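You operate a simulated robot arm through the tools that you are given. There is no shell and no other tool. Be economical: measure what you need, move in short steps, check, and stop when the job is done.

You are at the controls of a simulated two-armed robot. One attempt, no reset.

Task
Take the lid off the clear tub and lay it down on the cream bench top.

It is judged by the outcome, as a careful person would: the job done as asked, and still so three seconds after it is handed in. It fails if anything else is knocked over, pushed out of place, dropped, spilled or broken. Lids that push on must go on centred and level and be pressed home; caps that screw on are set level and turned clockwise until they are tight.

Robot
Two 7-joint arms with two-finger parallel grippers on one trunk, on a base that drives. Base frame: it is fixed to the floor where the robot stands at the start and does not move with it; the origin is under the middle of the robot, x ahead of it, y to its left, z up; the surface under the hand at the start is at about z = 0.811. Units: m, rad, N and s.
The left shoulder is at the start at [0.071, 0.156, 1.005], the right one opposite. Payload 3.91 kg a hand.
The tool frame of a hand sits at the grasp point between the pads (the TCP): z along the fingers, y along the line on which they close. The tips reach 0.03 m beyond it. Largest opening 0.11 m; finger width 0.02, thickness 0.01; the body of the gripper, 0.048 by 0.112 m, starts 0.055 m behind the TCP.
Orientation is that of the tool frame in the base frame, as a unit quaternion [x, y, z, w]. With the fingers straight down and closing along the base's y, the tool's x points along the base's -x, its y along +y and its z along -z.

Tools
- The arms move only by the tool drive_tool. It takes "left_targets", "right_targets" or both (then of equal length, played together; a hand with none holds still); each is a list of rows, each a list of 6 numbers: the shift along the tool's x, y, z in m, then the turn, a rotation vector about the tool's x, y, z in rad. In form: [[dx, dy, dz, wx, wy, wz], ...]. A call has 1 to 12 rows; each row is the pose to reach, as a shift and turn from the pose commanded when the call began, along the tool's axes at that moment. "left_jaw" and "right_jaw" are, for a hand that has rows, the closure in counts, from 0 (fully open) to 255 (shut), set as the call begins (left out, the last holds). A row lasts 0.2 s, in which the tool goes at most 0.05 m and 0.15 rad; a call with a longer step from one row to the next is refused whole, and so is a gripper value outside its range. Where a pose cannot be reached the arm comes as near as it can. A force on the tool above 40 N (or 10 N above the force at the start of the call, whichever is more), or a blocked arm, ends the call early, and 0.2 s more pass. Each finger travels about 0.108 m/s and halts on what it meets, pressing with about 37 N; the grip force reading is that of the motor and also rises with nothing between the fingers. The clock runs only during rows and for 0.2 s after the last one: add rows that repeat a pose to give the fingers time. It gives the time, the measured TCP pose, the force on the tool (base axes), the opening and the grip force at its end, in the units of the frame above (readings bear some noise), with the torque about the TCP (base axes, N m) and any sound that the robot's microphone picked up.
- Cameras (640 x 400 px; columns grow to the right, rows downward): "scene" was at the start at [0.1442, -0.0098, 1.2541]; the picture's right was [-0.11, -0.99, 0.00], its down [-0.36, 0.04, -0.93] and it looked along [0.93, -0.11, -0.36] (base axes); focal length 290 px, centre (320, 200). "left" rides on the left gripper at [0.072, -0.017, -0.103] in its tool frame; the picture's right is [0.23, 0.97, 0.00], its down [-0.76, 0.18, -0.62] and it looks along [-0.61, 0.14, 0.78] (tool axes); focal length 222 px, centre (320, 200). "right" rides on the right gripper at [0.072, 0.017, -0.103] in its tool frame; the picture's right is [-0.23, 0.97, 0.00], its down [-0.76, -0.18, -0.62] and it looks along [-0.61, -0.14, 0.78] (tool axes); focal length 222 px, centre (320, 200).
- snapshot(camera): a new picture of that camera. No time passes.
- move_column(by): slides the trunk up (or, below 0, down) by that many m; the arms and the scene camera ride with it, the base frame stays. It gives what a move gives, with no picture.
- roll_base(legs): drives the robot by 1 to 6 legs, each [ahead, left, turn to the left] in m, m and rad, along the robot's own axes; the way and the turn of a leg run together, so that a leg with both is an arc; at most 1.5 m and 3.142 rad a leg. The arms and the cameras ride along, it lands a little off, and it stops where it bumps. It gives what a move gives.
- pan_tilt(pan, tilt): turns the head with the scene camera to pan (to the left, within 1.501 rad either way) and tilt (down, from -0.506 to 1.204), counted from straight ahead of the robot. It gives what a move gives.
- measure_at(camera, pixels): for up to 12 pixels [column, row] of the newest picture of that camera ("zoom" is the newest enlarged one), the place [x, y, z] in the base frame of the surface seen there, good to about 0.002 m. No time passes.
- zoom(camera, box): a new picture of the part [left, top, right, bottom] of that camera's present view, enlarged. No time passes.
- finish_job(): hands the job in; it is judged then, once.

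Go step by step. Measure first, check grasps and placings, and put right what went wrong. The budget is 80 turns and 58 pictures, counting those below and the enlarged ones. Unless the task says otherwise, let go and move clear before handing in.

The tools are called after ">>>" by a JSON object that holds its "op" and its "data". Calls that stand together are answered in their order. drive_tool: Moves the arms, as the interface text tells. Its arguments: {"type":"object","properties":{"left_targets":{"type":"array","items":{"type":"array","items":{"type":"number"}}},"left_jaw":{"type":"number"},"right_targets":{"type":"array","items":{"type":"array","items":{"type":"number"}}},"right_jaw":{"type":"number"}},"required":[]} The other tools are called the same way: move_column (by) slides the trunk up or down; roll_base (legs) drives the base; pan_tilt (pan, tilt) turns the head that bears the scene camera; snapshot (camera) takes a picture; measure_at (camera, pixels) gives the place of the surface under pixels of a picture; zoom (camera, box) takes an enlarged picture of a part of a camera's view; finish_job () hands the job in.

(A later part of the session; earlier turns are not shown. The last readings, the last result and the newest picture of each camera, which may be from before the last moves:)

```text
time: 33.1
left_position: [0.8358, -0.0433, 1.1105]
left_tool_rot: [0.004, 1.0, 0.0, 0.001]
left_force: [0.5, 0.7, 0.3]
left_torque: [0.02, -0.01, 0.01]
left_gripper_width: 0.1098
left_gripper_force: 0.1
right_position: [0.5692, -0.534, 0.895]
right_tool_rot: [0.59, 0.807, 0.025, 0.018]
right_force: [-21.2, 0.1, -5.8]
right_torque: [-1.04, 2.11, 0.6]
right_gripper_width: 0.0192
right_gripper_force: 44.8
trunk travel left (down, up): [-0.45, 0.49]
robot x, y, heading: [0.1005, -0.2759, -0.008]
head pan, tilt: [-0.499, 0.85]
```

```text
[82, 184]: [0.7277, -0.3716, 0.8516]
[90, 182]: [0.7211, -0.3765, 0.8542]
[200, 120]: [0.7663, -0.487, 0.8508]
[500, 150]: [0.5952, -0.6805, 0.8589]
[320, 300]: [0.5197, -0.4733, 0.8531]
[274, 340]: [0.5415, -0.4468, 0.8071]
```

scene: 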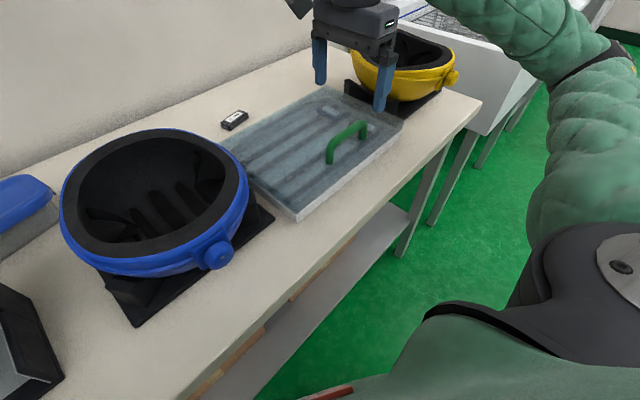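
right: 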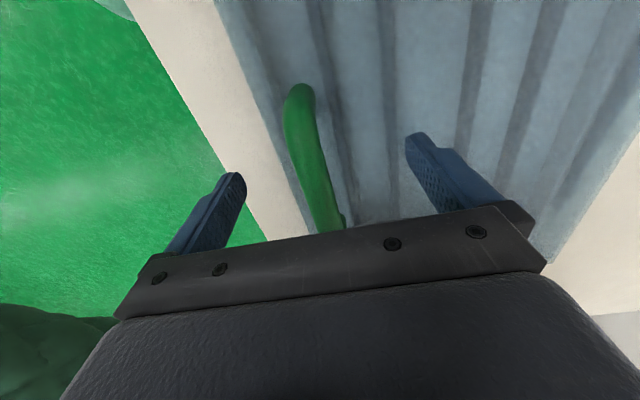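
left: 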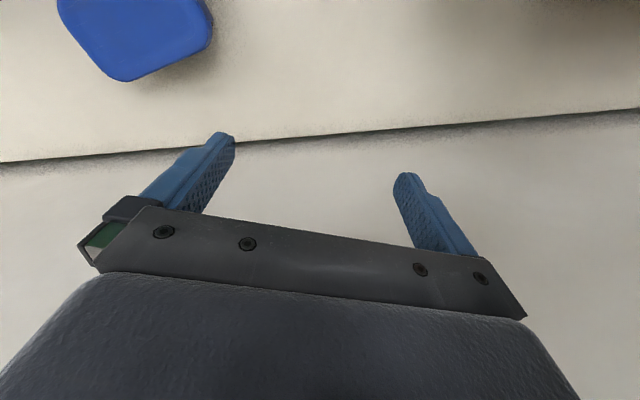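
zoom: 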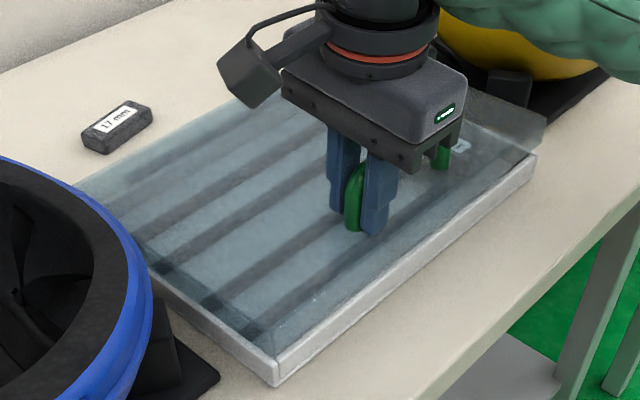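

The back is definitely held (torque >2 Nm, pads spreading), so it behaves as hinged or snapped at the rear. I'll lower it, release, and go back to the mid-bar grip where the bar turns freely, then follow the opening arc gently.

>>> {"op": "drive_tool", "data": {"right_targets": [[0, 0, 0, 0.03, 0, 0], [0, 0, 0, 0.06, 0, 0], [0, -0.001, 0.003, 0.06, 0, 0], [0, -0.002, 0.006, 0.06, 0, 0], [0, -0.003, 0.008, 0.06, 0, 0], [0, -0.003, 0.008, 0.06, 0, 0]]}}

>>> {"op": "drive_tool", "data": {"right_targets": [[0, 0, -0.001, 0, 0, 0], [0, 0, -0.001, 0, 0, 0], [0, 0, -0.001, 0, 0, 0], [0, 0, -0.001, 0, 0, 0]], "right_jaw": 0}}

>>> {"op": "snapshot", "data": {"camera": "right"}}

```text
time: 34.5
left_position: [0.8354, -0.0437, 1.1117]
left_tool_rot: [0.003, 1.0, 0.0, -0.001]
left_force: [-1.1, 0.2, -0.3]
left_torque: [-0.02, 0.01, -0.01]
left_gripper_width: 0.11
left_gripper_force: 0.1
right_position: [0.5674, -0.5338, 0.8868]
right_tool_rot: [0.59, 0.807, 0.002, -0.001]
right_force: [-5.6, -8.5, 10.1]
right_torque: [0.09, 0.6, 0.48]
right_gripper_width: 0.0159
right_gripper_force: 45.1
trunk travel left (down, up): [-0.45, 0.49]
robot x, y, heading: [0.1016, -0.2783, -0.003]
head pan, tilt: [-0.499, 0.85]
```

```text
time: 35.5
left_position: [0.8383, -0.0426, 1.1119]
left_tool_rot: [0.004, 1.0, 0.0, 0.0]
left_force: [-1.1, 0.8, 0.0]
left_torque: [0.02, 0.0, -0.01]
left_gripper_width: 0.1103
left_gripper_force: 0.0
right_position: [0.5675, -0.534, 0.8867]
right_tool_rot: [0.59, 0.808, 0.001, -0.001]
right_force: [-0.1, 0.1, 0.5]
right_torque: [0.01, 0.03, 0.02]
right_gripper_width: 0.11
right_gripper_force: 0.1
trunk travel left (down, up): [-0.45, 0.49]
robot x, y, heading: [0.099, -0.2739, -0.007]
head pan, tilt: [-0.499, 0.85]
```

```text
29 pictures are left
```

right: 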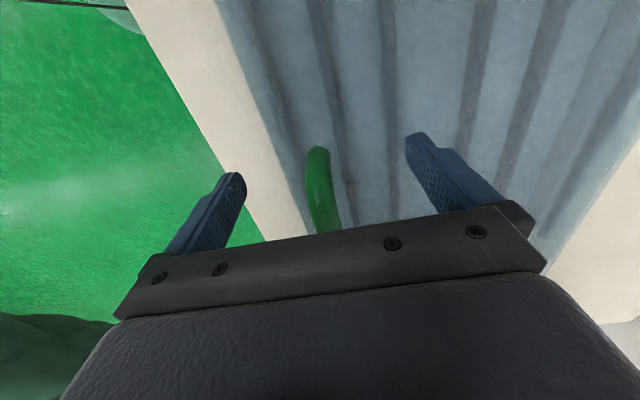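

Released cleanly. I'll use the right hand's camera to inspect the rear edge of the tub for hinges: lift, move back over the tub, yaw a bit.

>>> {"op": "drive_tool", "data": {"right_targets": [[0, 0, -0.04, 0, 0, 0], [0, 0, -0.08, 0, 0, 0], [0, 0.02, -0.12, 0, 0, 0], [0, 0.065, -0.13, 0, 0, 0.1], [0, 0.11, -0.13, 0, 0, 0.22], [0, 0.155, -0.13, 0, 0, 0.34], [0, 0.2, -0.13, 0, 0, 0.46], [0, 0.24, -0.13, 0, 0, 0.58], [0, 0.27, -0.13, 0, 0, 0.7], [0, 0.27, -0.13, 0, 0, 0.7]]}}

>>> {"op": "snapshot", "data": {"camera": "right"}}

>>> {"op": "snapshot", "data": {"camera": "scene"}}

```text
time: 37.7
left_position: [0.8368, -0.0419, 1.1097]
left_tool_rot: [0.003, 1.0, 0.0, -0.001]
left_force: [0.1, -0.1, -0.2]
left_torque: [-0.03, -0.03, -0.05]
left_gripper_width: 0.1099
left_gripper_force: 0.1
right_position: [0.8266, -0.4535, 1.0155]
right_tool_rot: [0.832, 0.555, 0.0, -0.001]
right_force: [-0.3, -0.1, -0.5]
right_torque: [0.0, -0.03, 0.02]
right_gripper_width: 0.1099
right_gripper_force: 0.1
trunk travel left (down, up): [-0.45, 0.49]
robot x, y, heading: [0.0999, -0.2756, -0.006]
head pan, tilt: [-0.499, 0.85]
```

```text
28 pictures are left
```

right: 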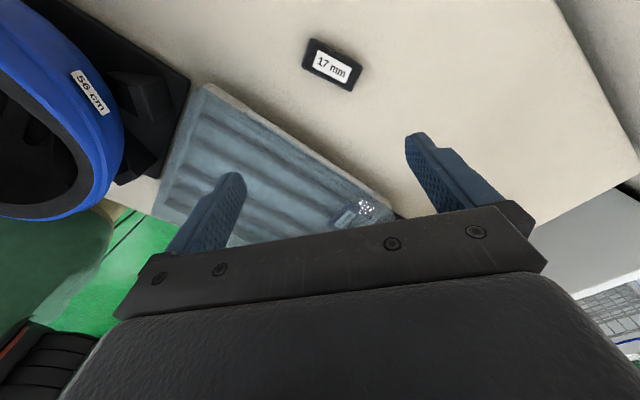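

```text
27 pictures are left
```

scene: 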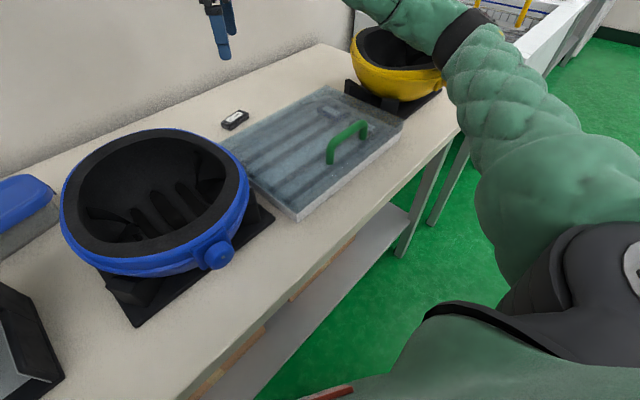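

>>> {"op": "zoom", "data": {"camera": "right", "box": [140, 70, 420, 245]}}

>>> {"op": "measure_at", "data": {"camera": "right", "pixels": [[206, 85], [212, 87], [300, 140], [303, 146], [390, 200], [380, 200], [366, 208], [192, 92], [250, 122], [304, 138]]}}

```text
2.29 times, centred on (280, 158) of right
```

zoom: 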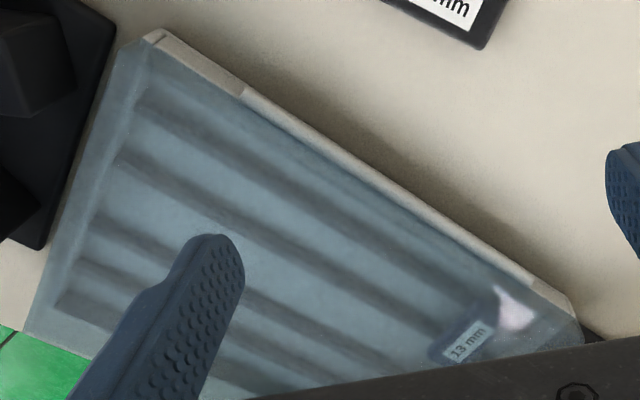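

```text
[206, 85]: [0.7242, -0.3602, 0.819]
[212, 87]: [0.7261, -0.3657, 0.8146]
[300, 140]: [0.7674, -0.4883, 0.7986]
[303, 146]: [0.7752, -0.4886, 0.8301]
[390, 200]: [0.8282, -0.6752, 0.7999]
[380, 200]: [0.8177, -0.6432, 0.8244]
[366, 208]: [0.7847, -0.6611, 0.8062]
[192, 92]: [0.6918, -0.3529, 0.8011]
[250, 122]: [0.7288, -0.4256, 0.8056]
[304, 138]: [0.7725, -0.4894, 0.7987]
```

There's a beige strip along the middle of the tub's rear edge (z≈0.83) – hinge or retaining rail. Closer look from behind.

>>> {"op": "drive_tool", "data": {"right_targets": [[0.02, 0.007, 0.015, 0, 0, 0.12], [0.04, 0.014, 0.03, 0, 0, 0.24], [0.06, 0.021, 0.045, 0, 0, 0.36], [0.08, 0.028, 0.06, 0, 0, 0.48], [0.08, 0.028, 0.06, 0, 0, 0.6], [0.08, 0.028, 0.06, 0, 0, 0.6]]}}

>>> {"op": "snapshot", "data": {"camera": "right"}}

```text
time: 39.1
left_position: [0.8315, -0.0386, 1.1132]
left_tool_rot: [0.004, 1.0, -0.001, 0.003]
left_force: [0.0, 0.1, 0.0]
left_torque: [-0.05, -0.05, -0.02]
left_gripper_width: 0.1101
left_gripper_force: 0.0
right_position: [0.8782, -0.3854, 0.9589]
right_tool_rot: [0.959, 0.285, 0.002, 0.002]
right_force: [0.4, -0.2, 0.2]
right_torque: [0.02, 0.02, -0.01]
right_gripper_width: 0.1098
right_gripper_force: 0.1
trunk travel left (down, up): [-0.45, 0.49]
robot x, y, heading: [0.1022, -0.2781, -0.005]
head pan, tilt: [-0.499, 0.85]
```

```text
25 pictures are left
```

right: 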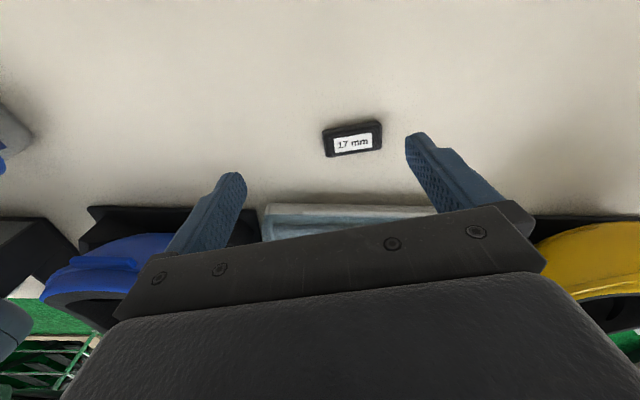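

>>> {"op": "zoom", "data": {"camera": "right", "box": [230, 180, 450, 260]}}

>>> {"op": "measure_at", "data": {"camera": "right", "pixels": [[265, 206], [268, 215], [280, 206], [330, 207], [400, 208], [330, 211], [330, 216], [330, 224], [280, 224], [430, 210]]}}

```text
2.91 times, centred on (340, 220) of right
```

zoom: 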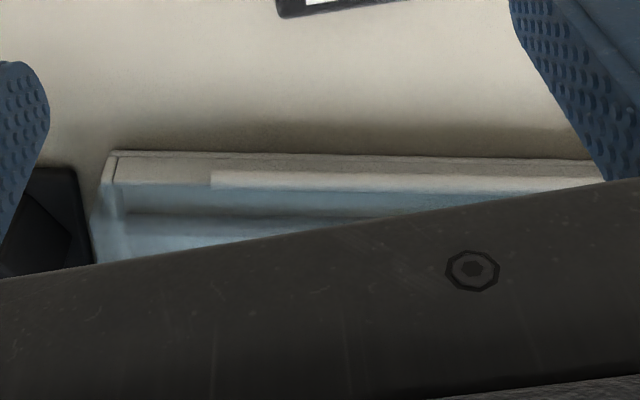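

```text
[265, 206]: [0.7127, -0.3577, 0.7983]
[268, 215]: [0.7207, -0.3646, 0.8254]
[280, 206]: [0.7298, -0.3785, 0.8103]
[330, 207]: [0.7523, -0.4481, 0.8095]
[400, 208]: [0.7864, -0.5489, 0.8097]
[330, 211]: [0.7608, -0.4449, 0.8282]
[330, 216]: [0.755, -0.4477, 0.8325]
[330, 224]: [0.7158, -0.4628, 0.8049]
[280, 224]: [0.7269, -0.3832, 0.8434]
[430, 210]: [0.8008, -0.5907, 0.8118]
```

The rear strip (z≈0.83) looks like a hinge barrel, so this hinged case may not be the "clear tub" at all. I'll look around the rest of the room first.

>>> {"op": "pan_tilt", "data": {"pan": -1.4, "tilt": 0.15}}

>>> {"op": "zoom", "data": {"camera": "scene", "box": [300, 0, 640, 212]}}

>>> {"op": "pan_tilt", "data": {"pan": 1.0, "tilt": 0.5}}

>>> {"op": "snapshot", "data": {"camera": "scene"}}

```text
time: 40.3
left_position: [0.834, -0.038, 1.1131]
left_tool_rot: [0.004, 1.0, -0.002, 0.002]
left_force: [0.0, 0.0, 0.4]
left_torque: [0.02, -0.02, -0.04]
left_gripper_width: 0.1102
left_gripper_force: 0.0
right_position: [0.8783, -0.3856, 0.9589]
right_tool_rot: [0.958, 0.285, 0.001, 0.001]
right_force: [1.0, -0.3, 0.7]
right_torque: [-0.01, 0.01, 0.05]
right_gripper_width: 0.11
right_gripper_force: 0.1
trunk travel left (down, up): [-0.45, 0.49]
robot x, y, heading: [0.0989, -0.2748, -0.008]
head pan, tilt: [-1.4, 0.15]
```

```text
1.88 times, centred on (470, 106) of scene
```

zoom: 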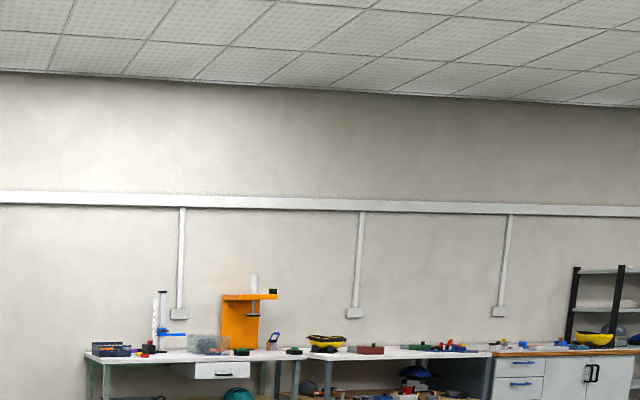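

```text
time: 42.5
left_position: [0.8331, -0.0399, 1.1119]
left_tool_rot: [0.004, 1.0, 0.0, 0.002]
left_force: [0.2, 0.1, 0.4]
left_torque: [0.02, 0.01, 0.02]
left_gripper_width: 0.1099
left_gripper_force: 0.0
right_position: [0.8793, -0.3869, 0.9585]
right_tool_rot: [0.958, 0.286, 0.001, 0.001]
right_force: [-0.2, -0.6, 0.5]
right_torque: [-0.01, 0.02, -0.03]
right_gripper_width: 0.11
right_gripper_force: 0.1
trunk travel left (down, up): [-0.45, 0.49]
robot x, y, heading: [0.1008, -0.2804, -0.009]
head pan, tilt: [1.0, 0.499]
```

```text
22 pictures are left
```

scene: 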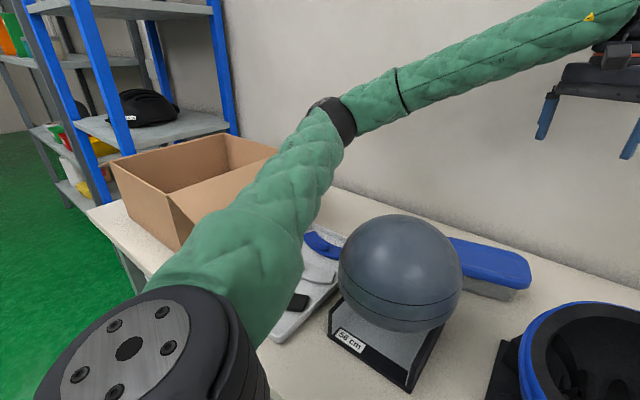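

There it is: behind the sphere, a rounded translucent tub with a blue lid at (490,265). The hinged case was a decoy and is closed again. Zoom and measure the tub.

>>> {"op": "zoom", "data": {"camera": "scene", "box": [420, 210, 580, 330]}}

>>> {"op": "measure_at", "data": {"camera": "scene", "pixels": [[450, 240], [525, 262], [490, 248], [490, 262], [530, 280], [500, 276], [460, 262], [500, 290], [490, 298], [515, 300], [398, 216], [440, 228]]}}

```text
3.33 times, centred on (500, 270) of scene
```

zoom: 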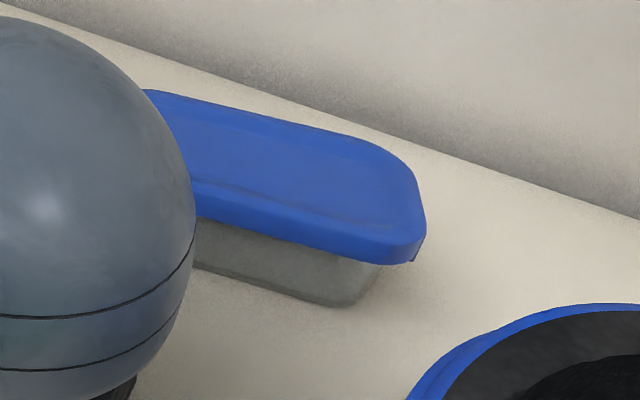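

```text
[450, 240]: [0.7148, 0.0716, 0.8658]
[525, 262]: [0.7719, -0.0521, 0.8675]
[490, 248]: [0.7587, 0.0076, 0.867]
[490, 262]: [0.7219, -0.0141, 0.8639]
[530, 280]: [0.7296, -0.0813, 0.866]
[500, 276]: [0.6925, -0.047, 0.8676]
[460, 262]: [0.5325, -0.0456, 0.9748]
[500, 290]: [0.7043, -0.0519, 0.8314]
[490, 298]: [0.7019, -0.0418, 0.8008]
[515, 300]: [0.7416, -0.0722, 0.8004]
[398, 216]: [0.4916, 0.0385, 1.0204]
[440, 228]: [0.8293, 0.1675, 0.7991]
```

Found the real target: lid top z≈0.867. Raise the trunk for an overhead look and measure.

>>> {"op": "move_column", "data": {"by": 0.35}}

>>> {"op": "pan_tilt", "data": {"pan": 0.3, "tilt": 0.85}}

>>> {"op": "snapshot", "data": {"camera": "scene"}}

>>> {"op": "snapshot", "data": {"camera": "left"}}

```text
time: 45.9
left_position: [0.8377, -0.0428, 1.4611]
left_tool_rot: [0.004, 1.0, 0.0, -0.001]
left_force: [-0.3, -0.1, 0.3]
left_torque: [0.0, 0.01, -0.01]
left_gripper_width: 0.1102
left_gripper_force: 0.0
right_position: [0.8828, -0.3873, 1.3046]
right_tool_rot: [0.958, 0.285, 0.0, -0.001]
right_force: [-0.3, -0.2, -0.8]
right_torque: [-0.01, 0.01, -0.02]
right_gripper_width: 0.1102
right_gripper_force: 0.2
trunk travel left (down, up): [-0.8, 0.14]
robot x, y, heading: [0.1005, -0.2787, -0.008]
head pan, tilt: [1.0, 0.499]
```

```text
time: 47.0
left_position: [0.8366, -0.0429, 1.4609]
left_tool_rot: [0.004, 1.0, 0.0, 0.001]
left_force: [0.3, 0.7, 0.0]
left_torque: [-0.02, 0.0, 0.03]
left_gripper_width: 0.1102
left_gripper_force: 0.0
right_position: [0.8825, -0.3891, 1.3052]
right_tool_rot: [0.958, 0.285, 0.0, -0.001]
right_force: [-0.1, -0.3, -0.7]
right_torque: [0.01, -0.04, -0.04]
right_gripper_width: 0.1101
right_gripper_force: 0.2
trunk travel left (down, up): [-0.8, 0.14]
robot x, y, heading: [0.102, -0.2805, -0.009]
head pan, tilt: [0.3, 0.85]
```

```text
20 pictures are left
```

scene: 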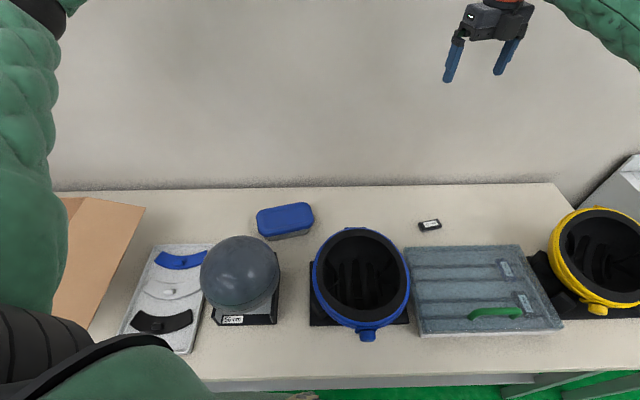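

```text
19 pictures are left
```

left: 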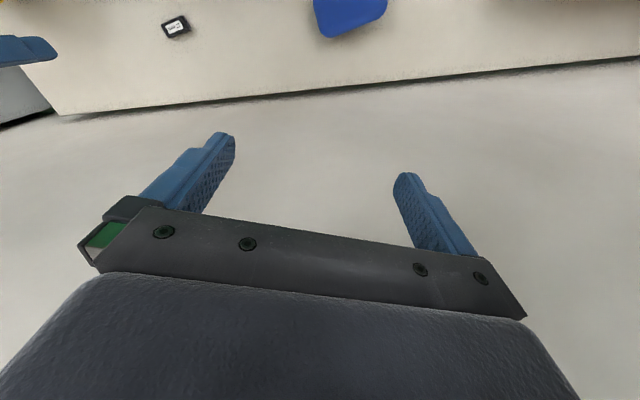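

Clear view of the tub at (285,220). Zoom and measure its lid outline.

>>> {"op": "zoom", "data": {"camera": "scene", "box": [240, 190, 336, 250]}}

>>> {"op": "measure_at", "data": {"camera": "scene", "pixels": [[259, 214], [310, 206], [285, 208], [286, 231], [263, 234], [313, 220], [285, 220], [258, 224], [286, 237], [275, 196], [240, 238], [320, 240]]}}

```text
6.67 times, centred on (288, 220) of scene
```

zoom: 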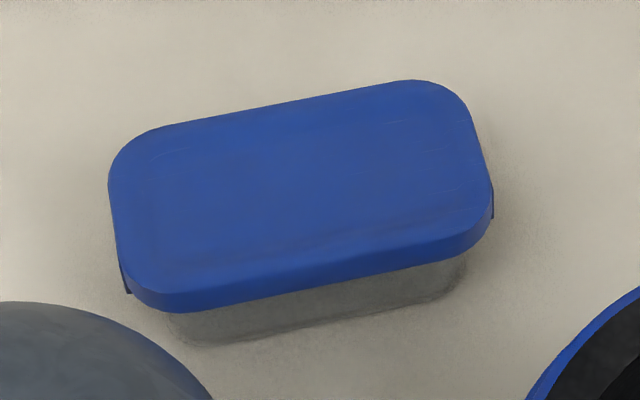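

```text
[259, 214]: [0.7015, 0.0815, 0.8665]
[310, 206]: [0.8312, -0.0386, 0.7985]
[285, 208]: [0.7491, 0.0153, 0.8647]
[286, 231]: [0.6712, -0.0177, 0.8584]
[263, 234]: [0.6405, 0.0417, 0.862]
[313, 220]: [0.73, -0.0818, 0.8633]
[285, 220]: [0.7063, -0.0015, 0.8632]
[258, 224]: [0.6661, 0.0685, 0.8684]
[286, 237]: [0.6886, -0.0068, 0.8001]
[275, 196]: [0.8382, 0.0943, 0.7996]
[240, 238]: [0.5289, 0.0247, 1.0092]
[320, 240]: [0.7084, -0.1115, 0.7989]
```

Small tabs show at both ends of the lid (zoom (127,285) and (492,205)). Measure edges precisely.

>>> {"op": "measure_at", "data": {"camera": "zoom", "pixels": [[114, 190], [480, 170], [280, 110], [310, 265], [125, 285], [492, 205], [260, 305], [330, 278], [300, 190], [420, 86], [160, 300], [470, 235]]}}

```text
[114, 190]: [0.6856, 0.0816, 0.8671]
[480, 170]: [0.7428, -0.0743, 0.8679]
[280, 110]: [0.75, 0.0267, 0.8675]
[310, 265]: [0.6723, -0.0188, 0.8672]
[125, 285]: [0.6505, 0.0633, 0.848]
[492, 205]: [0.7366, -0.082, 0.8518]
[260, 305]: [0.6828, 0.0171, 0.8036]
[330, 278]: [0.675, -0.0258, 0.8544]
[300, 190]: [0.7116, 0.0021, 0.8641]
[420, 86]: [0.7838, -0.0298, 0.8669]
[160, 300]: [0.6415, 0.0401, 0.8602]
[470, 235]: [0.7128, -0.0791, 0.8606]
```

Tub long axis ≈(0.514,-0.858), centre (0.713,0.001), width ≈0.092. Check the sphere's extent for clearance.

>>> {"op": "measure_at", "data": {"camera": "scene", "pixels": [[278, 268], [270, 250], [255, 240], [240, 270], [205, 270], [240, 300], [276, 285], [222, 240], [322, 258], [347, 232], [200, 250], [130, 210]]}}

```text
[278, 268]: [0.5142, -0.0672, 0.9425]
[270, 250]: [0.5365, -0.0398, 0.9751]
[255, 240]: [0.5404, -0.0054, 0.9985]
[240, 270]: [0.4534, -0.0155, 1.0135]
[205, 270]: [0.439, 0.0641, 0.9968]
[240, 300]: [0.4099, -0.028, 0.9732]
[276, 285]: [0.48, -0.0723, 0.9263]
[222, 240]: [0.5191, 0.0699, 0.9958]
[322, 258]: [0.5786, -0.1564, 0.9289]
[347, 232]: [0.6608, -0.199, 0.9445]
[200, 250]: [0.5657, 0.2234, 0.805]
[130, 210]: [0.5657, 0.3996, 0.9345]
```

Sphere is ≥0.18 m from the gripper body; fine. Retract the right hand and bring the left hand above the tub, yawed to close across its width.

>>> {"op": "drive_tool", "data": {"left_targets": [[0.015, 0.005, 0, 0, 0, 0.128], [0.031, 0.011, 0, 0, 0, 0.256], [0.047, 0.016, 0, 0, 0, 0.383], [0.062, 0.021, 0, 0, 0, 0.511], [0.078, 0.027, 0, 0, 0, 0.639], [0.093, 0.032, 0, 0, 0, 0.767], [0.109, 0.038, 0, 0, 0, 0.895], [0.1243, 0.043, 0, 0, 0, 1.022], [0.1243, 0.043, 0, 0, 0, 1.022]], "right_targets": [[-0.02, 0.009, -0.025, 0, 0, 0], [-0.04, 0.018, -0.05, 0, 0, 0], [-0.06, 0.026, -0.075, 0, 0, 0], [-0.08, 0.035, -0.1, 0, 0, 0], [-0.1, 0.044, -0.125, 0, 0, 0], [-0.12, 0.053, -0.15, 0, 0, 0], [-0.14, 0.06, -0.175, 0, 0, 0], [-0.16, 0.07, -0.2, 0, 0, 0], [-0.16, 0.07, -0.2, 0, 0, 0]]}}

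>>> {"op": "move_column", "data": {"by": -0.35}}

>>> {"op": "snapshot", "data": {"camera": "left"}}

```text
time: 49.0
left_position: [0.7104, -0.002, 1.4585]
left_tool_rot: [0.491, 0.871, -0.001, 0.0]
left_force: [-1.0, -0.4, -1.0]
left_torque: [-0.03, 0.04, 0.01]
left_gripper_width: 0.1099
left_gripper_force: 0.0
left hand out of reach, approached as far as the arm can: row 8, 9
right_position: [0.7895, -0.5347, 1.5048]
right_tool_rot: [0.958, 0.286, -0.001, -0.001]
right_force: [-0.1, 0.1, -0.6]
right_torque: [0.0, 0.0, -0.01]
right_gripper_width: 0.1101
right_gripper_force: 0.0
trunk travel left (down, up): [-0.8, 0.14]
robot x, y, heading: [0.0972, -0.2754, -0.003]
head pan, tilt: [0.3, 0.85]
```

```text
time: 52.4
left_position: [0.7097, -0.0037, 1.1094]
left_tool_rot: [0.491, 0.871, 0.0, 0.001]
left_force: [-0.9, 0.2, -0.5]
left_torque: [0.0, 0.02, 0.04]
left_gripper_width: 0.1101
left_gripper_force: 0.0
right_position: [0.7878, -0.5351, 1.1556]
right_tool_rot: [0.958, 0.285, -0.001, -0.001]
right_force: [0.8, 0.1, -0.1]
right_torque: [0.01, -0.02, 0.0]
right_gripper_width: 0.11
right_gripper_force: 0.1
trunk travel left (down, up): [-0.45, 0.49]
robot x, y, heading: [0.0985, -0.2766, -0.009]
head pan, tilt: [0.3, 0.85]
```

```text
17 pictures are left
```

left: 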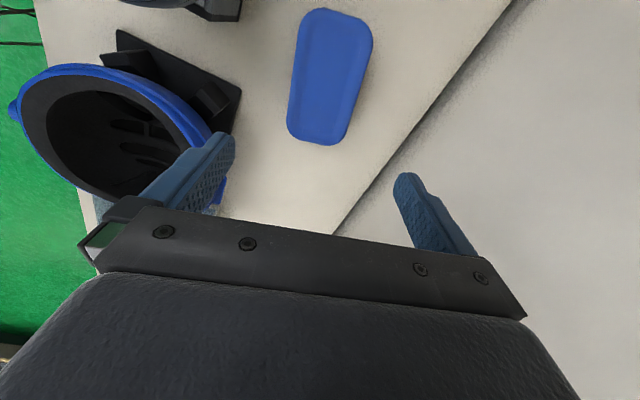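

Reached yaw 31°. Measure the lid from the wrist camera.

>>> {"op": "measure_at", "data": {"camera": "left", "pixels": [[322, 12], [312, 142], [296, 80], [364, 80], [302, 35], [369, 45], [330, 80], [292, 110], [355, 115], [320, 140]]}}

>>> {"op": "zoom", "data": {"camera": "left", "box": [260, 0, 420, 160]}}

```text
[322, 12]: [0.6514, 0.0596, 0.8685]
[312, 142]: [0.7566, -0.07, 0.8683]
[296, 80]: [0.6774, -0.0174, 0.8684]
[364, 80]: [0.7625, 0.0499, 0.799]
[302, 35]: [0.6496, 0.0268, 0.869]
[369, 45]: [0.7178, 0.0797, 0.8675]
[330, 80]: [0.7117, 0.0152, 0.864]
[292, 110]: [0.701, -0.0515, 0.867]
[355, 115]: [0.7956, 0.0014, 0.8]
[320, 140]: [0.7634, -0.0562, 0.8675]
```

```text
2.50 times, centred on (340, 80) of left
```

zoom: 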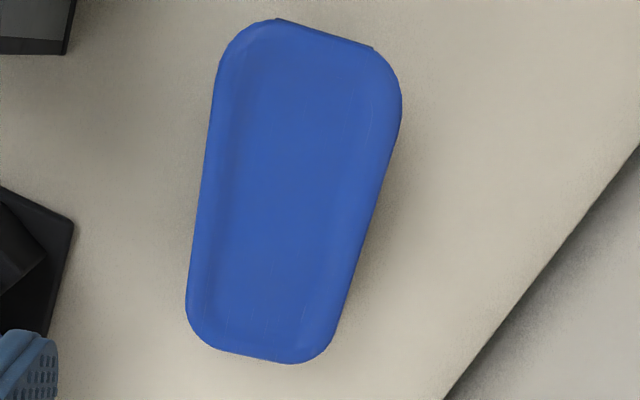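

Lid centre needs ~7 mm shift along tool y. Descend to TCP z≈0.881 so the tips straddle the lid skirt.

>>> {"op": "drive_tool", "data": {"left_targets": [[0.003, 0.0075, 0.03, 0, 0, -0.012], [0.003, 0.0075, 0.07, 0, 0, -0.012], [0.003, 0.0075, 0.11, 0, 0, -0.012], [0.003, 0.0075, 0.15, 0, 0, -0.012], [0.003, 0.0075, 0.18, 0, 0, -0.012], [0.003, 0.0075, 0.195, 0, 0, -0.012], [0.003, 0.0075, 0.195, 0, 0, -0.012]]}}

>>> {"op": "zoom", "data": {"camera": "left", "box": [100, 0, 560, 290]}}

>>> {"op": "measure_at", "data": {"camera": "zoom", "pixels": [[200, 100], [240, 150], [300, 150], [340, 100], [360, 150], [380, 100]]}}

```text
time: 53.8
left_position: [0.8206, -0.0705, 0.9221]
left_tool_rot: [0.449, 0.893, -0.01, 0.031]
left_force: [2.1, -2.9, 2.8]
left_torque: [0.27, 0.2, -0.03]
left_gripper_width: 0.1101
left_gripper_force: 0.1
left hand out of reach, approached as far as the arm can: row 5, 6
right_position: [0.7856, -0.5943, 1.1767]
right_tool_rot: [0.982, 0.186, -0.001, 0.043]
right_force: [-1.7, 0.0, 1.5]
right_torque: [-0.08, -0.12, 0.03]
right_gripper_width: 0.1101
right_gripper_force: 0.1
trunk travel left (down, up): [-0.45, 0.49]
robot x, y, heading: [0.1711, -0.2968, -0.207]
head pan, tilt: [0.3, 0.85]
stopped in row 6 (left hand): the arm was blocked; the commanded pose is now the measured one
```

```text
1.38 times, centred on (330, 145) of left
```

zoom: 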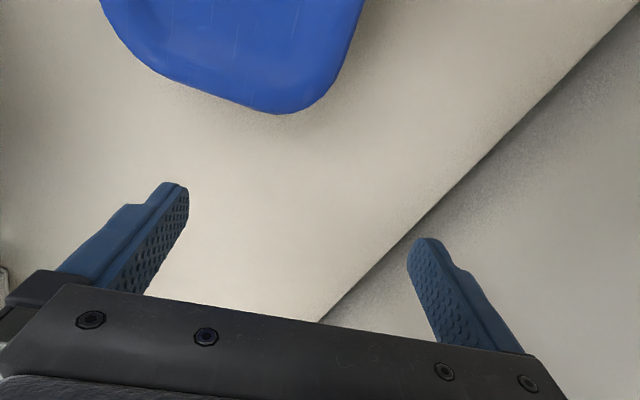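

```text
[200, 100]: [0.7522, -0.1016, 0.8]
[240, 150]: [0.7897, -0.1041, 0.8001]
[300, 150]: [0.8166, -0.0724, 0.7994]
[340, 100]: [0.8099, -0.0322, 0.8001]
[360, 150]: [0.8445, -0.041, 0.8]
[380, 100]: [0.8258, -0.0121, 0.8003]
```

Something went wrong: the base itself got turned (heading −0.207) and the left hand shifted; some part of the arm pushed against something. Look at once.

>>> {"op": "snapshot", "data": {"camera": "scene"}}

```text
14 pictures are left
```

scene: 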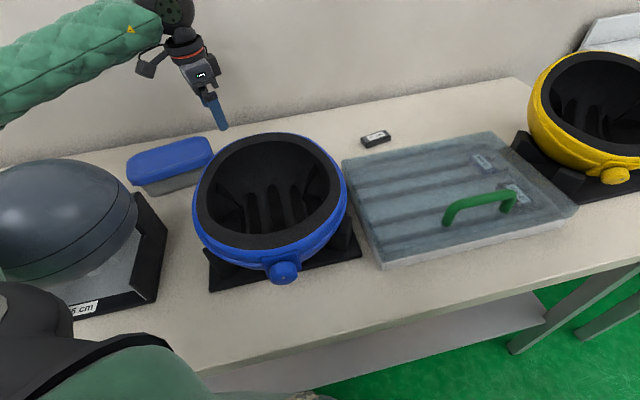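

Nothing has toppled; the left elbow (bottom-left, near the sphere stand) seems to have been the contact. Check the sphere/stand position and back the hand straight up.

>>> {"op": "measure_at", "data": {"camera": "scene", "pixels": [[130, 200], [100, 175], [60, 170], [60, 220], [20, 175], [158, 298], [165, 232], [146, 160], [210, 150], [272, 135], [30, 300], [130, 365]]}}

>>> {"op": "drive_tool", "data": {"left_targets": [[0, 0, -0.03, 0, 0, 0], [0, 0, -0.07, 0, 0, 0], [0, 0, -0.11, 0, 0, 0], [0, 0, -0.15, 0, 0, 0], [0, 0, -0.18, 0, 0, 0], [0, 0, -0.18, 0, 0, 0]]}}

>>> {"op": "snapshot", "data": {"camera": "scene"}}

```text
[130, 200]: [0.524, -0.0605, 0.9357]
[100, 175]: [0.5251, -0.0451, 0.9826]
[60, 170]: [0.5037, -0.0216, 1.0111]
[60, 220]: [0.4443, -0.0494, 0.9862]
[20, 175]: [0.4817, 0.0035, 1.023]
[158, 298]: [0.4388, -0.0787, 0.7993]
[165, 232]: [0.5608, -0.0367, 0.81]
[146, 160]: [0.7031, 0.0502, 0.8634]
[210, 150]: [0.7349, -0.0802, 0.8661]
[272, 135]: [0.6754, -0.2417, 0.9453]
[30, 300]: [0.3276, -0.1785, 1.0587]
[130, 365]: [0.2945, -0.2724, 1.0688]
```

```text
time: 54.1
left_position: [0.8632, -0.0116, 0.8771]
left_tool_rot: [0.392, 0.919, -0.041, 0.035]
left_force: [3.1, 5.6, -1.7]
left_torque: [-0.48, 0.29, -0.01]
left_gripper_width: 0.1098
left_gripper_force: 0.1
left hand out of reach, approached as far as the arm can: row 1
right_position: [0.8209, -0.5199, 1.1617]
right_tool_rot: [0.982, 0.172, -0.023, 0.078]
right_force: [-0.1, 4.3, -1.6]
right_torque: [-0.43, 0.04, 0.04]
right_gripper_width: 0.11
right_gripper_force: 0.0
trunk travel left (down, up): [-0.45, 0.49]
robot x, y, heading: [0.1807, -0.2971, -0.231]
head pan, tilt: [0.3, 0.85]
stopped in row 1 (left hand): the arm was blocked; the commanded pose is now the measured one
```

```text
13 pictures are left
```

scene: 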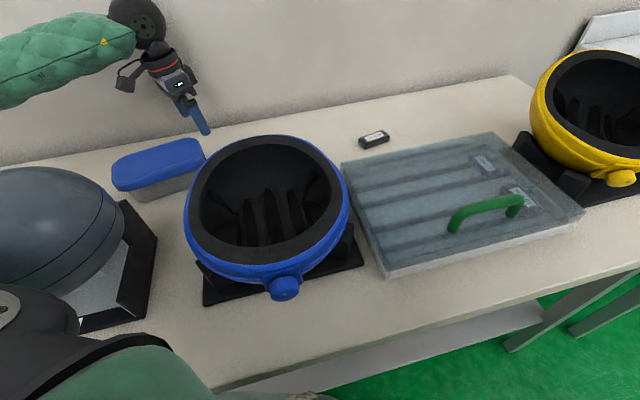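

The robot body is being pushed/tilted by the left arm. Look left to find the contact before moving.

>>> {"op": "pan_tilt", "data": {"pan": 1.1, "tilt": 0.5}}

>>> {"op": "snapshot", "data": {"camera": "scene"}}

```text
time: 55.3
left_position: [0.8516, -0.0354, 0.8919]
left_tool_rot: [0.412, 0.91, -0.036, 0.035]
left_force: [0.9, -0.1, -0.4]
left_torque: [-0.03, 0.05, -0.01]
left_gripper_width: 0.11
left_gripper_force: 0.1
right_position: [0.8109, -0.5442, 1.165]
right_tool_rot: [0.983, 0.173, -0.018, 0.065]
right_force: [0.5, 0.7, 0.9]
right_torque: [0.01, 0.04, -0.01]
right_gripper_width: 0.1099
right_gripper_force: 0.1
trunk travel left (down, up): [-0.45, 0.49]
robot x, y, heading: [0.1782, -0.2912, -0.232]
head pan, tilt: [1.1, 0.499]
```

```text
12 pictures are left
```

scene: 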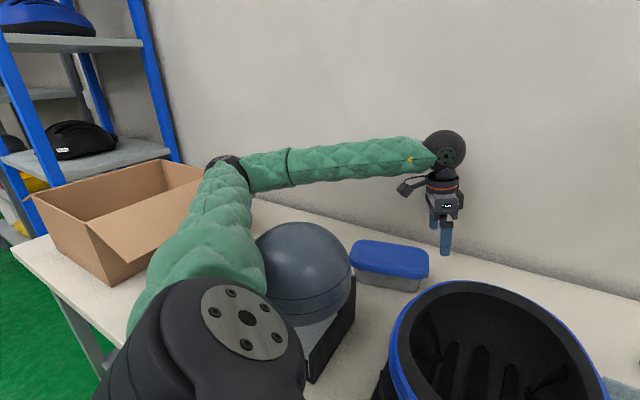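

The left elbow has dropped low beside the box/sphere and is pressing there. Raising the trunk should lift it free.

>>> {"op": "move_column", "data": {"by": 0.25}}

>>> {"op": "snapshot", "data": {"camera": "scene"}}

```text
time: 57.8
left_position: [0.833, 0.0043, 1.1249]
left_tool_rot: [0.442, 0.895, -0.048, 0.034]
left_force: [-0.2, 0.9, -0.7]
left_torque: [0.04, -0.01, 0.01]
left_gripper_width: 0.1101
left_gripper_force: 0.0
right_position: [0.8198, -0.5019, 1.4093]
right_tool_rot: [0.978, 0.196, -0.025, 0.072]
right_force: [0.6, 0.5, 0.4]
right_torque: [0.03, 0.02, 0.0]
right_gripper_width: 0.1102
right_gripper_force: 0.0
trunk travel left (down, up): [-0.7, 0.24]
robot x, y, heading: [0.164, -0.2911, -0.183]
head pan, tilt: [1.1, 0.499]
```

```text
11 pictures are left
```

scene: 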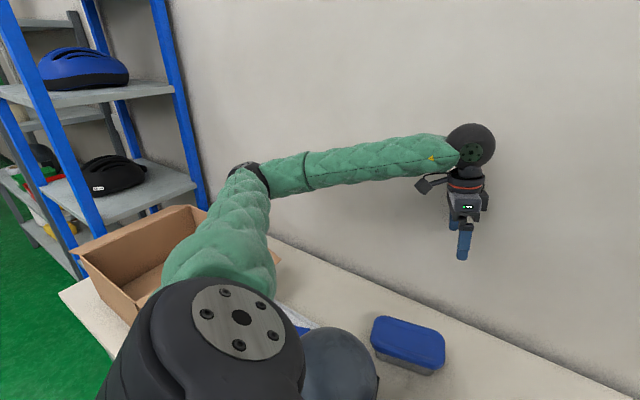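

Partly recovered but the body is still turned and tilted; measure the arm's points against wall and box.

>>> {"op": "measure_at", "data": {"camera": "scene", "pixels": [[245, 175], [232, 170], [300, 170], [300, 155], [400, 150], [475, 135], [500, 150], [200, 230], [170, 270], [195, 208], [225, 160], [340, 330]]}}

```text
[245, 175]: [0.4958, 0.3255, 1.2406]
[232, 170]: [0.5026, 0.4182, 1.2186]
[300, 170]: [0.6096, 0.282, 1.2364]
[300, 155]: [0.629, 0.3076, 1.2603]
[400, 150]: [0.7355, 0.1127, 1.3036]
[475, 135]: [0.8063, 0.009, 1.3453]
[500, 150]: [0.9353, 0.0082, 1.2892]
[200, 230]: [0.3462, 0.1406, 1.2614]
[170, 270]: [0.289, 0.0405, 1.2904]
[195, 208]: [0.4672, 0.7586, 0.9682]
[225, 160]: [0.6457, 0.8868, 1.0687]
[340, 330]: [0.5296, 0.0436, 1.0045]
```

The arm is now clear of everything (elbow z≈1.23). Drive the base back to its earlier stance.

>>> {"op": "roll_base", "data": {"legs": [[-0.065, 0, 0.09], [-0.02, 0, 0.09]]}}

>>> {"op": "snapshot", "data": {"camera": "left"}}

```text
time: 59.3
left_position: [0.6867, 0.1288, 1.124]
left_tool_rot: [0.358, 0.932, -0.044, 0.038]
left_force: [0.2, -0.4, 0.4]
left_torque: [-0.01, 0.01, 0.01]
left_gripper_width: 0.1099
left_gripper_force: 0.0
right_position: [0.7646, -0.3706, 1.4103]
right_tool_rot: [0.956, 0.284, -0.018, 0.073]
right_force: [-0.2, 0.9, -0.3]
right_torque: [0.0, 0.02, -0.04]
right_gripper_width: 0.1101
right_gripper_force: 0.0
trunk travel left (down, up): [-0.7, 0.24]
robot x, y, heading: [0.0818, -0.2837, -0.009]
head pan, tilt: [1.1, 0.499]
```

```text
10 pictures are left
```

left: 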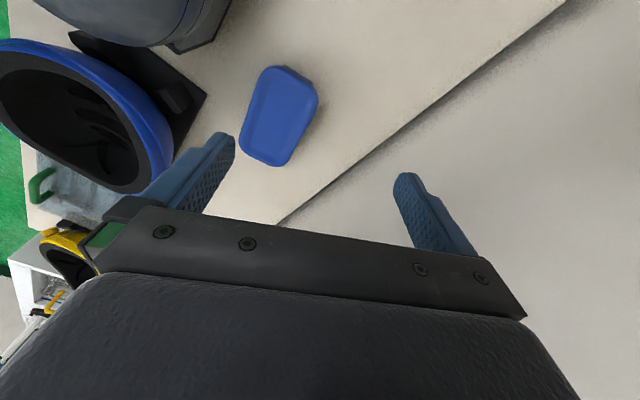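

Base is back; both objects undisturbed in view. The left elbow had caught the box, so I'll use a high trunk plus a stance turned right (less wrist yaw): robot to ≈(0.02,-0.10), heading −0.3.

>>> {"op": "roll_base", "data": {"legs": [[0, 0, -0.3], [-0.115, 0.157, 0]]}}

>>> {"op": "drive_tool", "data": {"left_targets": [[0, 0, 0, -0.055, 0.103, 0], [0, 0, 0, -0.055, 0.103, 0]]}}

```text
time: 61.9
left_position: [0.7175, 0.1155, 1.1253]
left_tool_rot: [0.493, 0.868, -0.049, 0.031]
left_force: [0.4, 0.0, 0.3]
left_torque: [-0.01, 0.0, -0.03]
left_gripper_width: 0.1098
left_gripper_force: 0.1
right_position: [0.6426, -0.3846, 1.411]
right_tool_rot: [0.988, 0.137, -0.028, 0.07]
right_force: [-0.9, 0.8, -0.7]
right_torque: [0.0, 0.0, -0.01]
right_gripper_width: 0.11
right_gripper_force: 0.1
trunk travel left (down, up): [-0.7, 0.24]
robot x, y, heading: [0.0185, -0.097, -0.305]
head pan, tilt: [1.1, 0.499]
```

```text
time: 62.5
left_position: [0.7017, 0.1348, 1.1103]
left_tool_rot: [0.485, 0.874, -0.012, 0.016]
left_force: [-0.3, 0.5, 0.3]
left_torque: [-0.04, -0.02, 0.0]
left_gripper_width: 0.1101
left_gripper_force: 0.1
left hand out of reach, approached as far as the arm can: row 1, 2
right_position: [0.641, -0.3847, 1.4107]
right_tool_rot: [0.988, 0.137, -0.027, 0.072]
right_force: [0.5, -0.4, 0.9]
right_torque: [-0.02, -0.03, 0.0]
right_gripper_width: 0.1103
right_gripper_force: 0.0
trunk travel left (down, up): [-0.7, 0.24]
robot x, y, heading: [0.0228, -0.0977, -0.306]
head pan, tilt: [1.1, 0.499]
```

The wrist yaw is right but the arm sits in an awkward joint configuration after the collision. I'll unwind it to its nominal pose (higher, yaw back), then approach afresh.

>>> {"op": "drive_tool", "data": {"left_targets": [[-0.027, -0.005, -0.024, 0, 0.005, -0.078], [-0.053, -0.01, -0.049, -0.001, 0.009, -0.156], [-0.08, -0.014, -0.073, -0.002, 0.013, -0.233], [-0.106, -0.019, -0.098, -0.002, 0.018, -0.311], [-0.133, -0.024, -0.122, -0.003, 0.022, -0.389], [-0.159, -0.029, -0.147, -0.003, 0.027, -0.467], [-0.186, -0.033, -0.171, -0.004, 0.031, -0.544], [-0.212, -0.038, -0.196, -0.004, 0.036, -0.622], [-0.239, -0.043, -0.22, -0.005, 0.04, -0.7], [-0.239, -0.043, -0.22, -0.005, 0.04, -0.7]]}}

```text
time: 64.7
left_position: [0.7873, -0.0929, 1.3301]
left_tool_rot: [0.165, 0.986, 0.012, -0.015]
left_force: [1.0, 1.1, 0.2]
left_torque: [-0.05, 0.02, -0.02]
left_gripper_width: 0.11
left_gripper_force: 0.1
right_position: [0.6442, -0.3845, 1.4101]
right_tool_rot: [0.988, 0.137, -0.029, 0.071]
right_force: [-0.2, 0.3, 0.1]
right_torque: [-0.02, 0.02, -0.05]
right_gripper_width: 0.1099
right_gripper_force: 0.0
trunk travel left (down, up): [-0.7, 0.24]
robot x, y, heading: [0.0207, -0.0967, -0.304]
head pan, tilt: [1.1, 0.499]
```

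Arm is back in a nominal pose. Now approach above the tub (to z≈1.05) with the yaw, keeping the trunk high.

>>> {"op": "drive_tool", "data": {"left_targets": [[0.01, 0.007, 0, 0.019, -0.034, 0], [0.022, 0.014, 0.03, 0.019, -0.034, 0.085], [0.036, 0.022, 0.06, 0.019, -0.034, 0.17], [0.048, 0.03, 0.09, 0.019, -0.034, 0.255], [0.06, 0.037, 0.12, 0.018, -0.034, 0.34], [0.07, 0.045, 0.15, 0.018, -0.034, 0.425], [0.08, 0.052, 0.18, 0.018, -0.034, 0.51], [0.09, 0.06, 0.21, 0.018, -0.034, 0.595], [0.101, 0.066, 0.24, 0.018, -0.034, 0.68], [0.101, 0.066, 0.28, 0.018, -0.034, 0.68], [0.101, 0.066, 0.28, 0.018, -0.034, 0.68]]}}

>>> {"op": "snapshot", "data": {"camera": "scene"}}

```text
time: 67.1
left_position: [0.7092, 0.0095, 1.0537]
left_tool_rot: [0.486, 0.874, -0.005, -0.003]
left_force: [-0.3, -0.5, -0.9]
left_torque: [0.01, 0.01, -0.01]
left_gripper_width: 0.11
left_gripper_force: 0.1
right_position: [0.6427, -0.3871, 1.409]
right_tool_rot: [0.988, 0.137, -0.028, 0.07]
right_force: [-0.7, -0.2, 0.4]
right_torque: [-0.02, -0.01, 0.03]
right_gripper_width: 0.1101
right_gripper_force: 0.0
trunk travel left (down, up): [-0.7, 0.24]
robot x, y, heading: [0.0184, -0.0941, -0.304]
head pan, tilt: [1.1, 0.499]
```

```text
9 pictures are left
```

scene: 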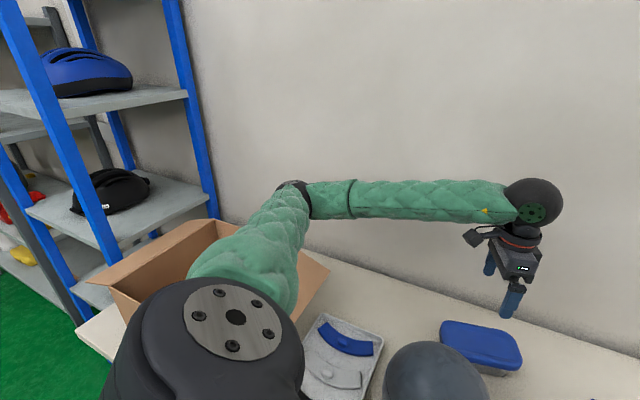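

Smooth this time. Check elbow/forearm heights and the tub's current position.

>>> {"op": "measure_at", "data": {"camera": "scene", "pixels": [[295, 200], [330, 212], [380, 215], [450, 215], [300, 260], [320, 272], [445, 330], [515, 335], [480, 325], [480, 345], [463, 360], [495, 368]]}}

>>> {"op": "snapshot", "data": {"camera": "left"}}

```text
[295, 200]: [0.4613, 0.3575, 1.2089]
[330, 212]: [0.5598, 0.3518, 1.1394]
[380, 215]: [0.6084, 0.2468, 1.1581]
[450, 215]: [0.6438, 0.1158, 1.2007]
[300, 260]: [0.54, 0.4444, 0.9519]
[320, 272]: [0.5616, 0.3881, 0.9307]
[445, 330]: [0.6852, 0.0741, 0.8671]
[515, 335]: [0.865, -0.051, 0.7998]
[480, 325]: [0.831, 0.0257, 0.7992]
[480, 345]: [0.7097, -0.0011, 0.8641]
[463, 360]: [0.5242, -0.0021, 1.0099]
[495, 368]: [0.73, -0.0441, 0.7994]
```

```text
8 pictures are left
```

left: 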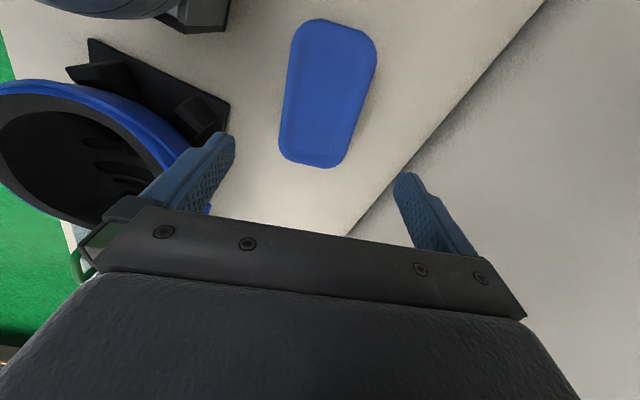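

>>> {"op": "measure_at", "data": {"camera": "left", "pixels": [[286, 90], [367, 90], [283, 120], [358, 120], [290, 60], [374, 60], [327, 22], [318, 163], [322, 95], [281, 140], [349, 140], [364, 90]]}}

```text
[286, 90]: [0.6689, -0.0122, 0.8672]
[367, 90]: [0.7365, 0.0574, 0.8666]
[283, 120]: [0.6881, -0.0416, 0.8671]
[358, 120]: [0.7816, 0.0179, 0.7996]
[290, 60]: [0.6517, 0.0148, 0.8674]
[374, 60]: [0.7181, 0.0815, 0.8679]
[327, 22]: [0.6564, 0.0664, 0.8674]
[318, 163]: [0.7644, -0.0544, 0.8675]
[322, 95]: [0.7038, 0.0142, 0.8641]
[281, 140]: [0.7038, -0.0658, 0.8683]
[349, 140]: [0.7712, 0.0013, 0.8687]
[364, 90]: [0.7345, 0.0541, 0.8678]
```

Lid centre (0.712,0.007), width 0.0935; hand nearly centred. Descend to z≈0.881 around the skirt.

>>> {"op": "drive_tool", "data": {"left_targets": [[-0.004, 0.001, 0.03, -0.012, 0, -0.006], [-0.004, 0.001, 0.06, -0.012, 0, -0.006], [-0.004, 0.001, 0.09, -0.012, 0, -0.006], [-0.004, 0.001, 0.12, -0.012, 0, -0.006], [-0.004, 0.001, 0.14, -0.012, 0, -0.006], [-0.004, 0.001, 0.15, -0.012, 0, -0.006], [-0.004, 0.001, 0.15, -0.012, 0, -0.006]]}}

>>> {"op": "drive_tool", "data": {"left_targets": [[0, 0, 0.008, 0, 0, 0], [0, 0, 0.016, 0, 0, 0], [0, 0, 0.022, 0, 0, 0], [0, 0, 0.022, 0, 0, 0]]}}

>>> {"op": "snapshot", "data": {"camera": "left"}}

```text
time: 68.7
left_position: [0.7078, 0.0056, 0.9033]
left_tool_rot: [0.483, 0.876, 0.0, -0.001]
left_force: [0.0, 0.6, 0.2]
left_torque: [-0.02, -0.01, -0.03]
left_gripper_width: 0.1102
left_gripper_force: 0.1
right_position: [0.6437, -0.3863, 1.4101]
right_tool_rot: [0.988, 0.137, -0.029, 0.071]
right_force: [-0.3, -0.2, -0.1]
right_torque: [-0.01, 0.03, 0.0]
right_gripper_width: 0.1101
right_gripper_force: 0.1
trunk travel left (down, up): [-0.7, 0.24]
robot x, y, heading: [0.0225, -0.0981, -0.307]
head pan, tilt: [1.1, 0.499]
```

```text
time: 69.7
left_position: [0.7075, 0.0068, 0.8818]
left_tool_rot: [0.482, 0.876, 0.0, -0.001]
left_force: [-0.2, 0.1, 0.4]
left_torque: [0.0, -0.01, 0.0]
left_gripper_width: 0.1101
left_gripper_force: 0.1
right_position: [0.6436, -0.3858, 1.4102]
right_tool_rot: [0.988, 0.137, -0.029, 0.072]
right_force: [0.2, -0.5, -0.1]
right_torque: [0.03, 0.01, 0.02]
right_gripper_width: 0.1097
right_gripper_force: 0.0
trunk travel left (down, up): [-0.7, 0.24]
robot x, y, heading: [0.0193, -0.0969, -0.307]
head pan, tilt: [1.1, 0.499]
```

```text
7 pictures are left
```

left: 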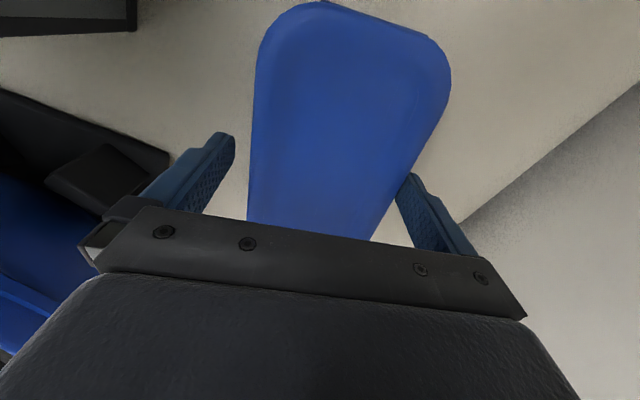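

The back finger is closer to the lid (gap right side smaller), consistent with a 4 mm offset; shift +y 4 mm and close.

>>> {"op": "drive_tool", "data": {"left_targets": [[0, 0.004, 0, 0, 0, 0], [0, 0.004, 0, 0, 0, 0]]}}

>>> {"op": "drive_tool", "data": {"left_targets": [[0, 0, 0, 0, 0, 0], [0, 0, 0, 0, 0, 0], [0, 0, 0, 0, 0, 0]], "left_jaw": 255}}

```text
time: 70.3
left_position: [0.7098, 0.0078, 0.8828]
left_tool_rot: [0.482, 0.876, 0.0, -0.001]
left_force: [-0.1, -0.5, -0.4]
left_torque: [0.03, 0.01, 0.0]
left_gripper_width: 0.1098
left_gripper_force: 0.1
right_position: [0.6443, -0.3867, 1.4094]
right_tool_rot: [0.988, 0.137, -0.028, 0.07]
right_force: [-1.2, 0.2, 0.2]
right_torque: [0.01, 0.02, -0.01]
right_gripper_width: 0.11
right_gripper_force: 0.0
trunk travel left (down, up): [-0.7, 0.24]
robot x, y, heading: [0.0187, -0.0981, -0.303]
head pan, tilt: [1.1, 0.499]
```

```text
time: 71.1
left_position: [0.711, 0.0075, 0.8822]
left_tool_rot: [0.483, 0.876, -0.001, -0.001]
left_force: [0.1, 0.3, -0.7]
left_torque: [-0.04, 0.02, 0.0]
left_gripper_width: 0.097
left_gripper_force: 36.9
right_position: [0.6438, -0.3863, 1.4101]
right_tool_rot: [0.988, 0.137, -0.028, 0.07]
right_force: [-0.2, 0.6, 0.7]
right_torque: [0.01, 0.01, 0.01]
right_gripper_width: 0.1099
right_gripper_force: 0.1
trunk travel left (down, up): [-0.7, 0.24]
robot x, y, heading: [0.0222, -0.097, -0.302]
head pan, tilt: [1.1, 0.499]
```

Gripped the lid at 97 mm with balanced forces. Lift 12 mm slowly and look whether the tub stays.

>>> {"op": "drive_tool", "data": {"left_targets": [[0, 0, -0.002, 0, 0, 0], [0, 0, -0.004, 0, 0, 0], [0, 0, -0.006, 0, 0, 0], [0, 0, -0.008, 0, 0, 0], [0, 0, -0.01, 0, 0, 0], [0, 0, -0.012, 0, 0, 0], [0, 0, -0.012, 0, 0, 0]]}}

>>> {"op": "pan_tilt", "data": {"pan": 0.6, "tilt": 0.85}}

>>> {"op": "snapshot", "data": {"camera": "scene"}}

```text
time: 72.7
left_position: [0.7094, 0.008, 0.8938]
left_tool_rot: [0.482, 0.876, -0.001, -0.001]
left_force: [-0.4, 1.5, -0.8]
left_torque: [0.02, 0.01, 0.03]
left_gripper_width: 0.0967
left_gripper_force: 37.2
right_position: [0.6438, -0.3865, 1.4109]
right_tool_rot: [0.988, 0.137, -0.028, 0.07]
right_force: [0.7, -0.2, 1.0]
right_torque: [0.01, 0.0, -0.05]
right_gripper_width: 0.1099
right_gripper_force: 0.0
trunk travel left (down, up): [-0.7, 0.24]
robot x, y, heading: [0.0208, -0.0966, -0.306]
head pan, tilt: [1.1, 0.499]
```

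```text
time: 73.6
left_position: [0.7107, 0.0078, 0.8929]
left_tool_rot: [0.482, 0.876, -0.001, -0.001]
left_force: [-0.2, -0.2, -1.4]
left_torque: [0.01, 0.02, 0.02]
left_gripper_width: 0.0969
left_gripper_force: 37.0
right_position: [0.6442, -0.3865, 1.41]
right_tool_rot: [0.988, 0.137, -0.029, 0.071]
right_force: [0.5, 0.9, -0.5]
right_torque: [-0.01, -0.02, 0.0]
right_gripper_width: 0.11
right_gripper_force: 0.1
trunk travel left (down, up): [-0.7, 0.24]
robot x, y, heading: [0.0195, -0.0969, -0.307]
head pan, tilt: [0.6, 0.85]
```

```text
6 pictures are left
```

scene: 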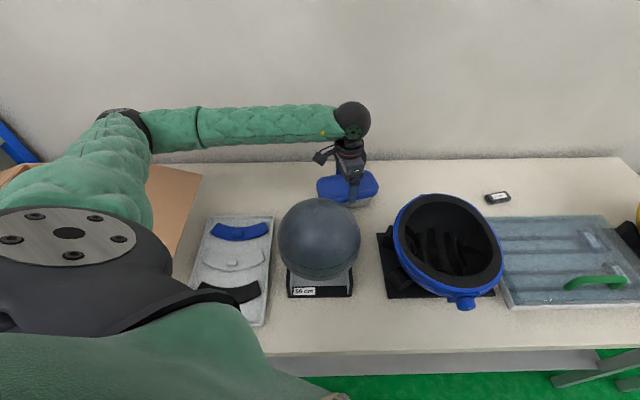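

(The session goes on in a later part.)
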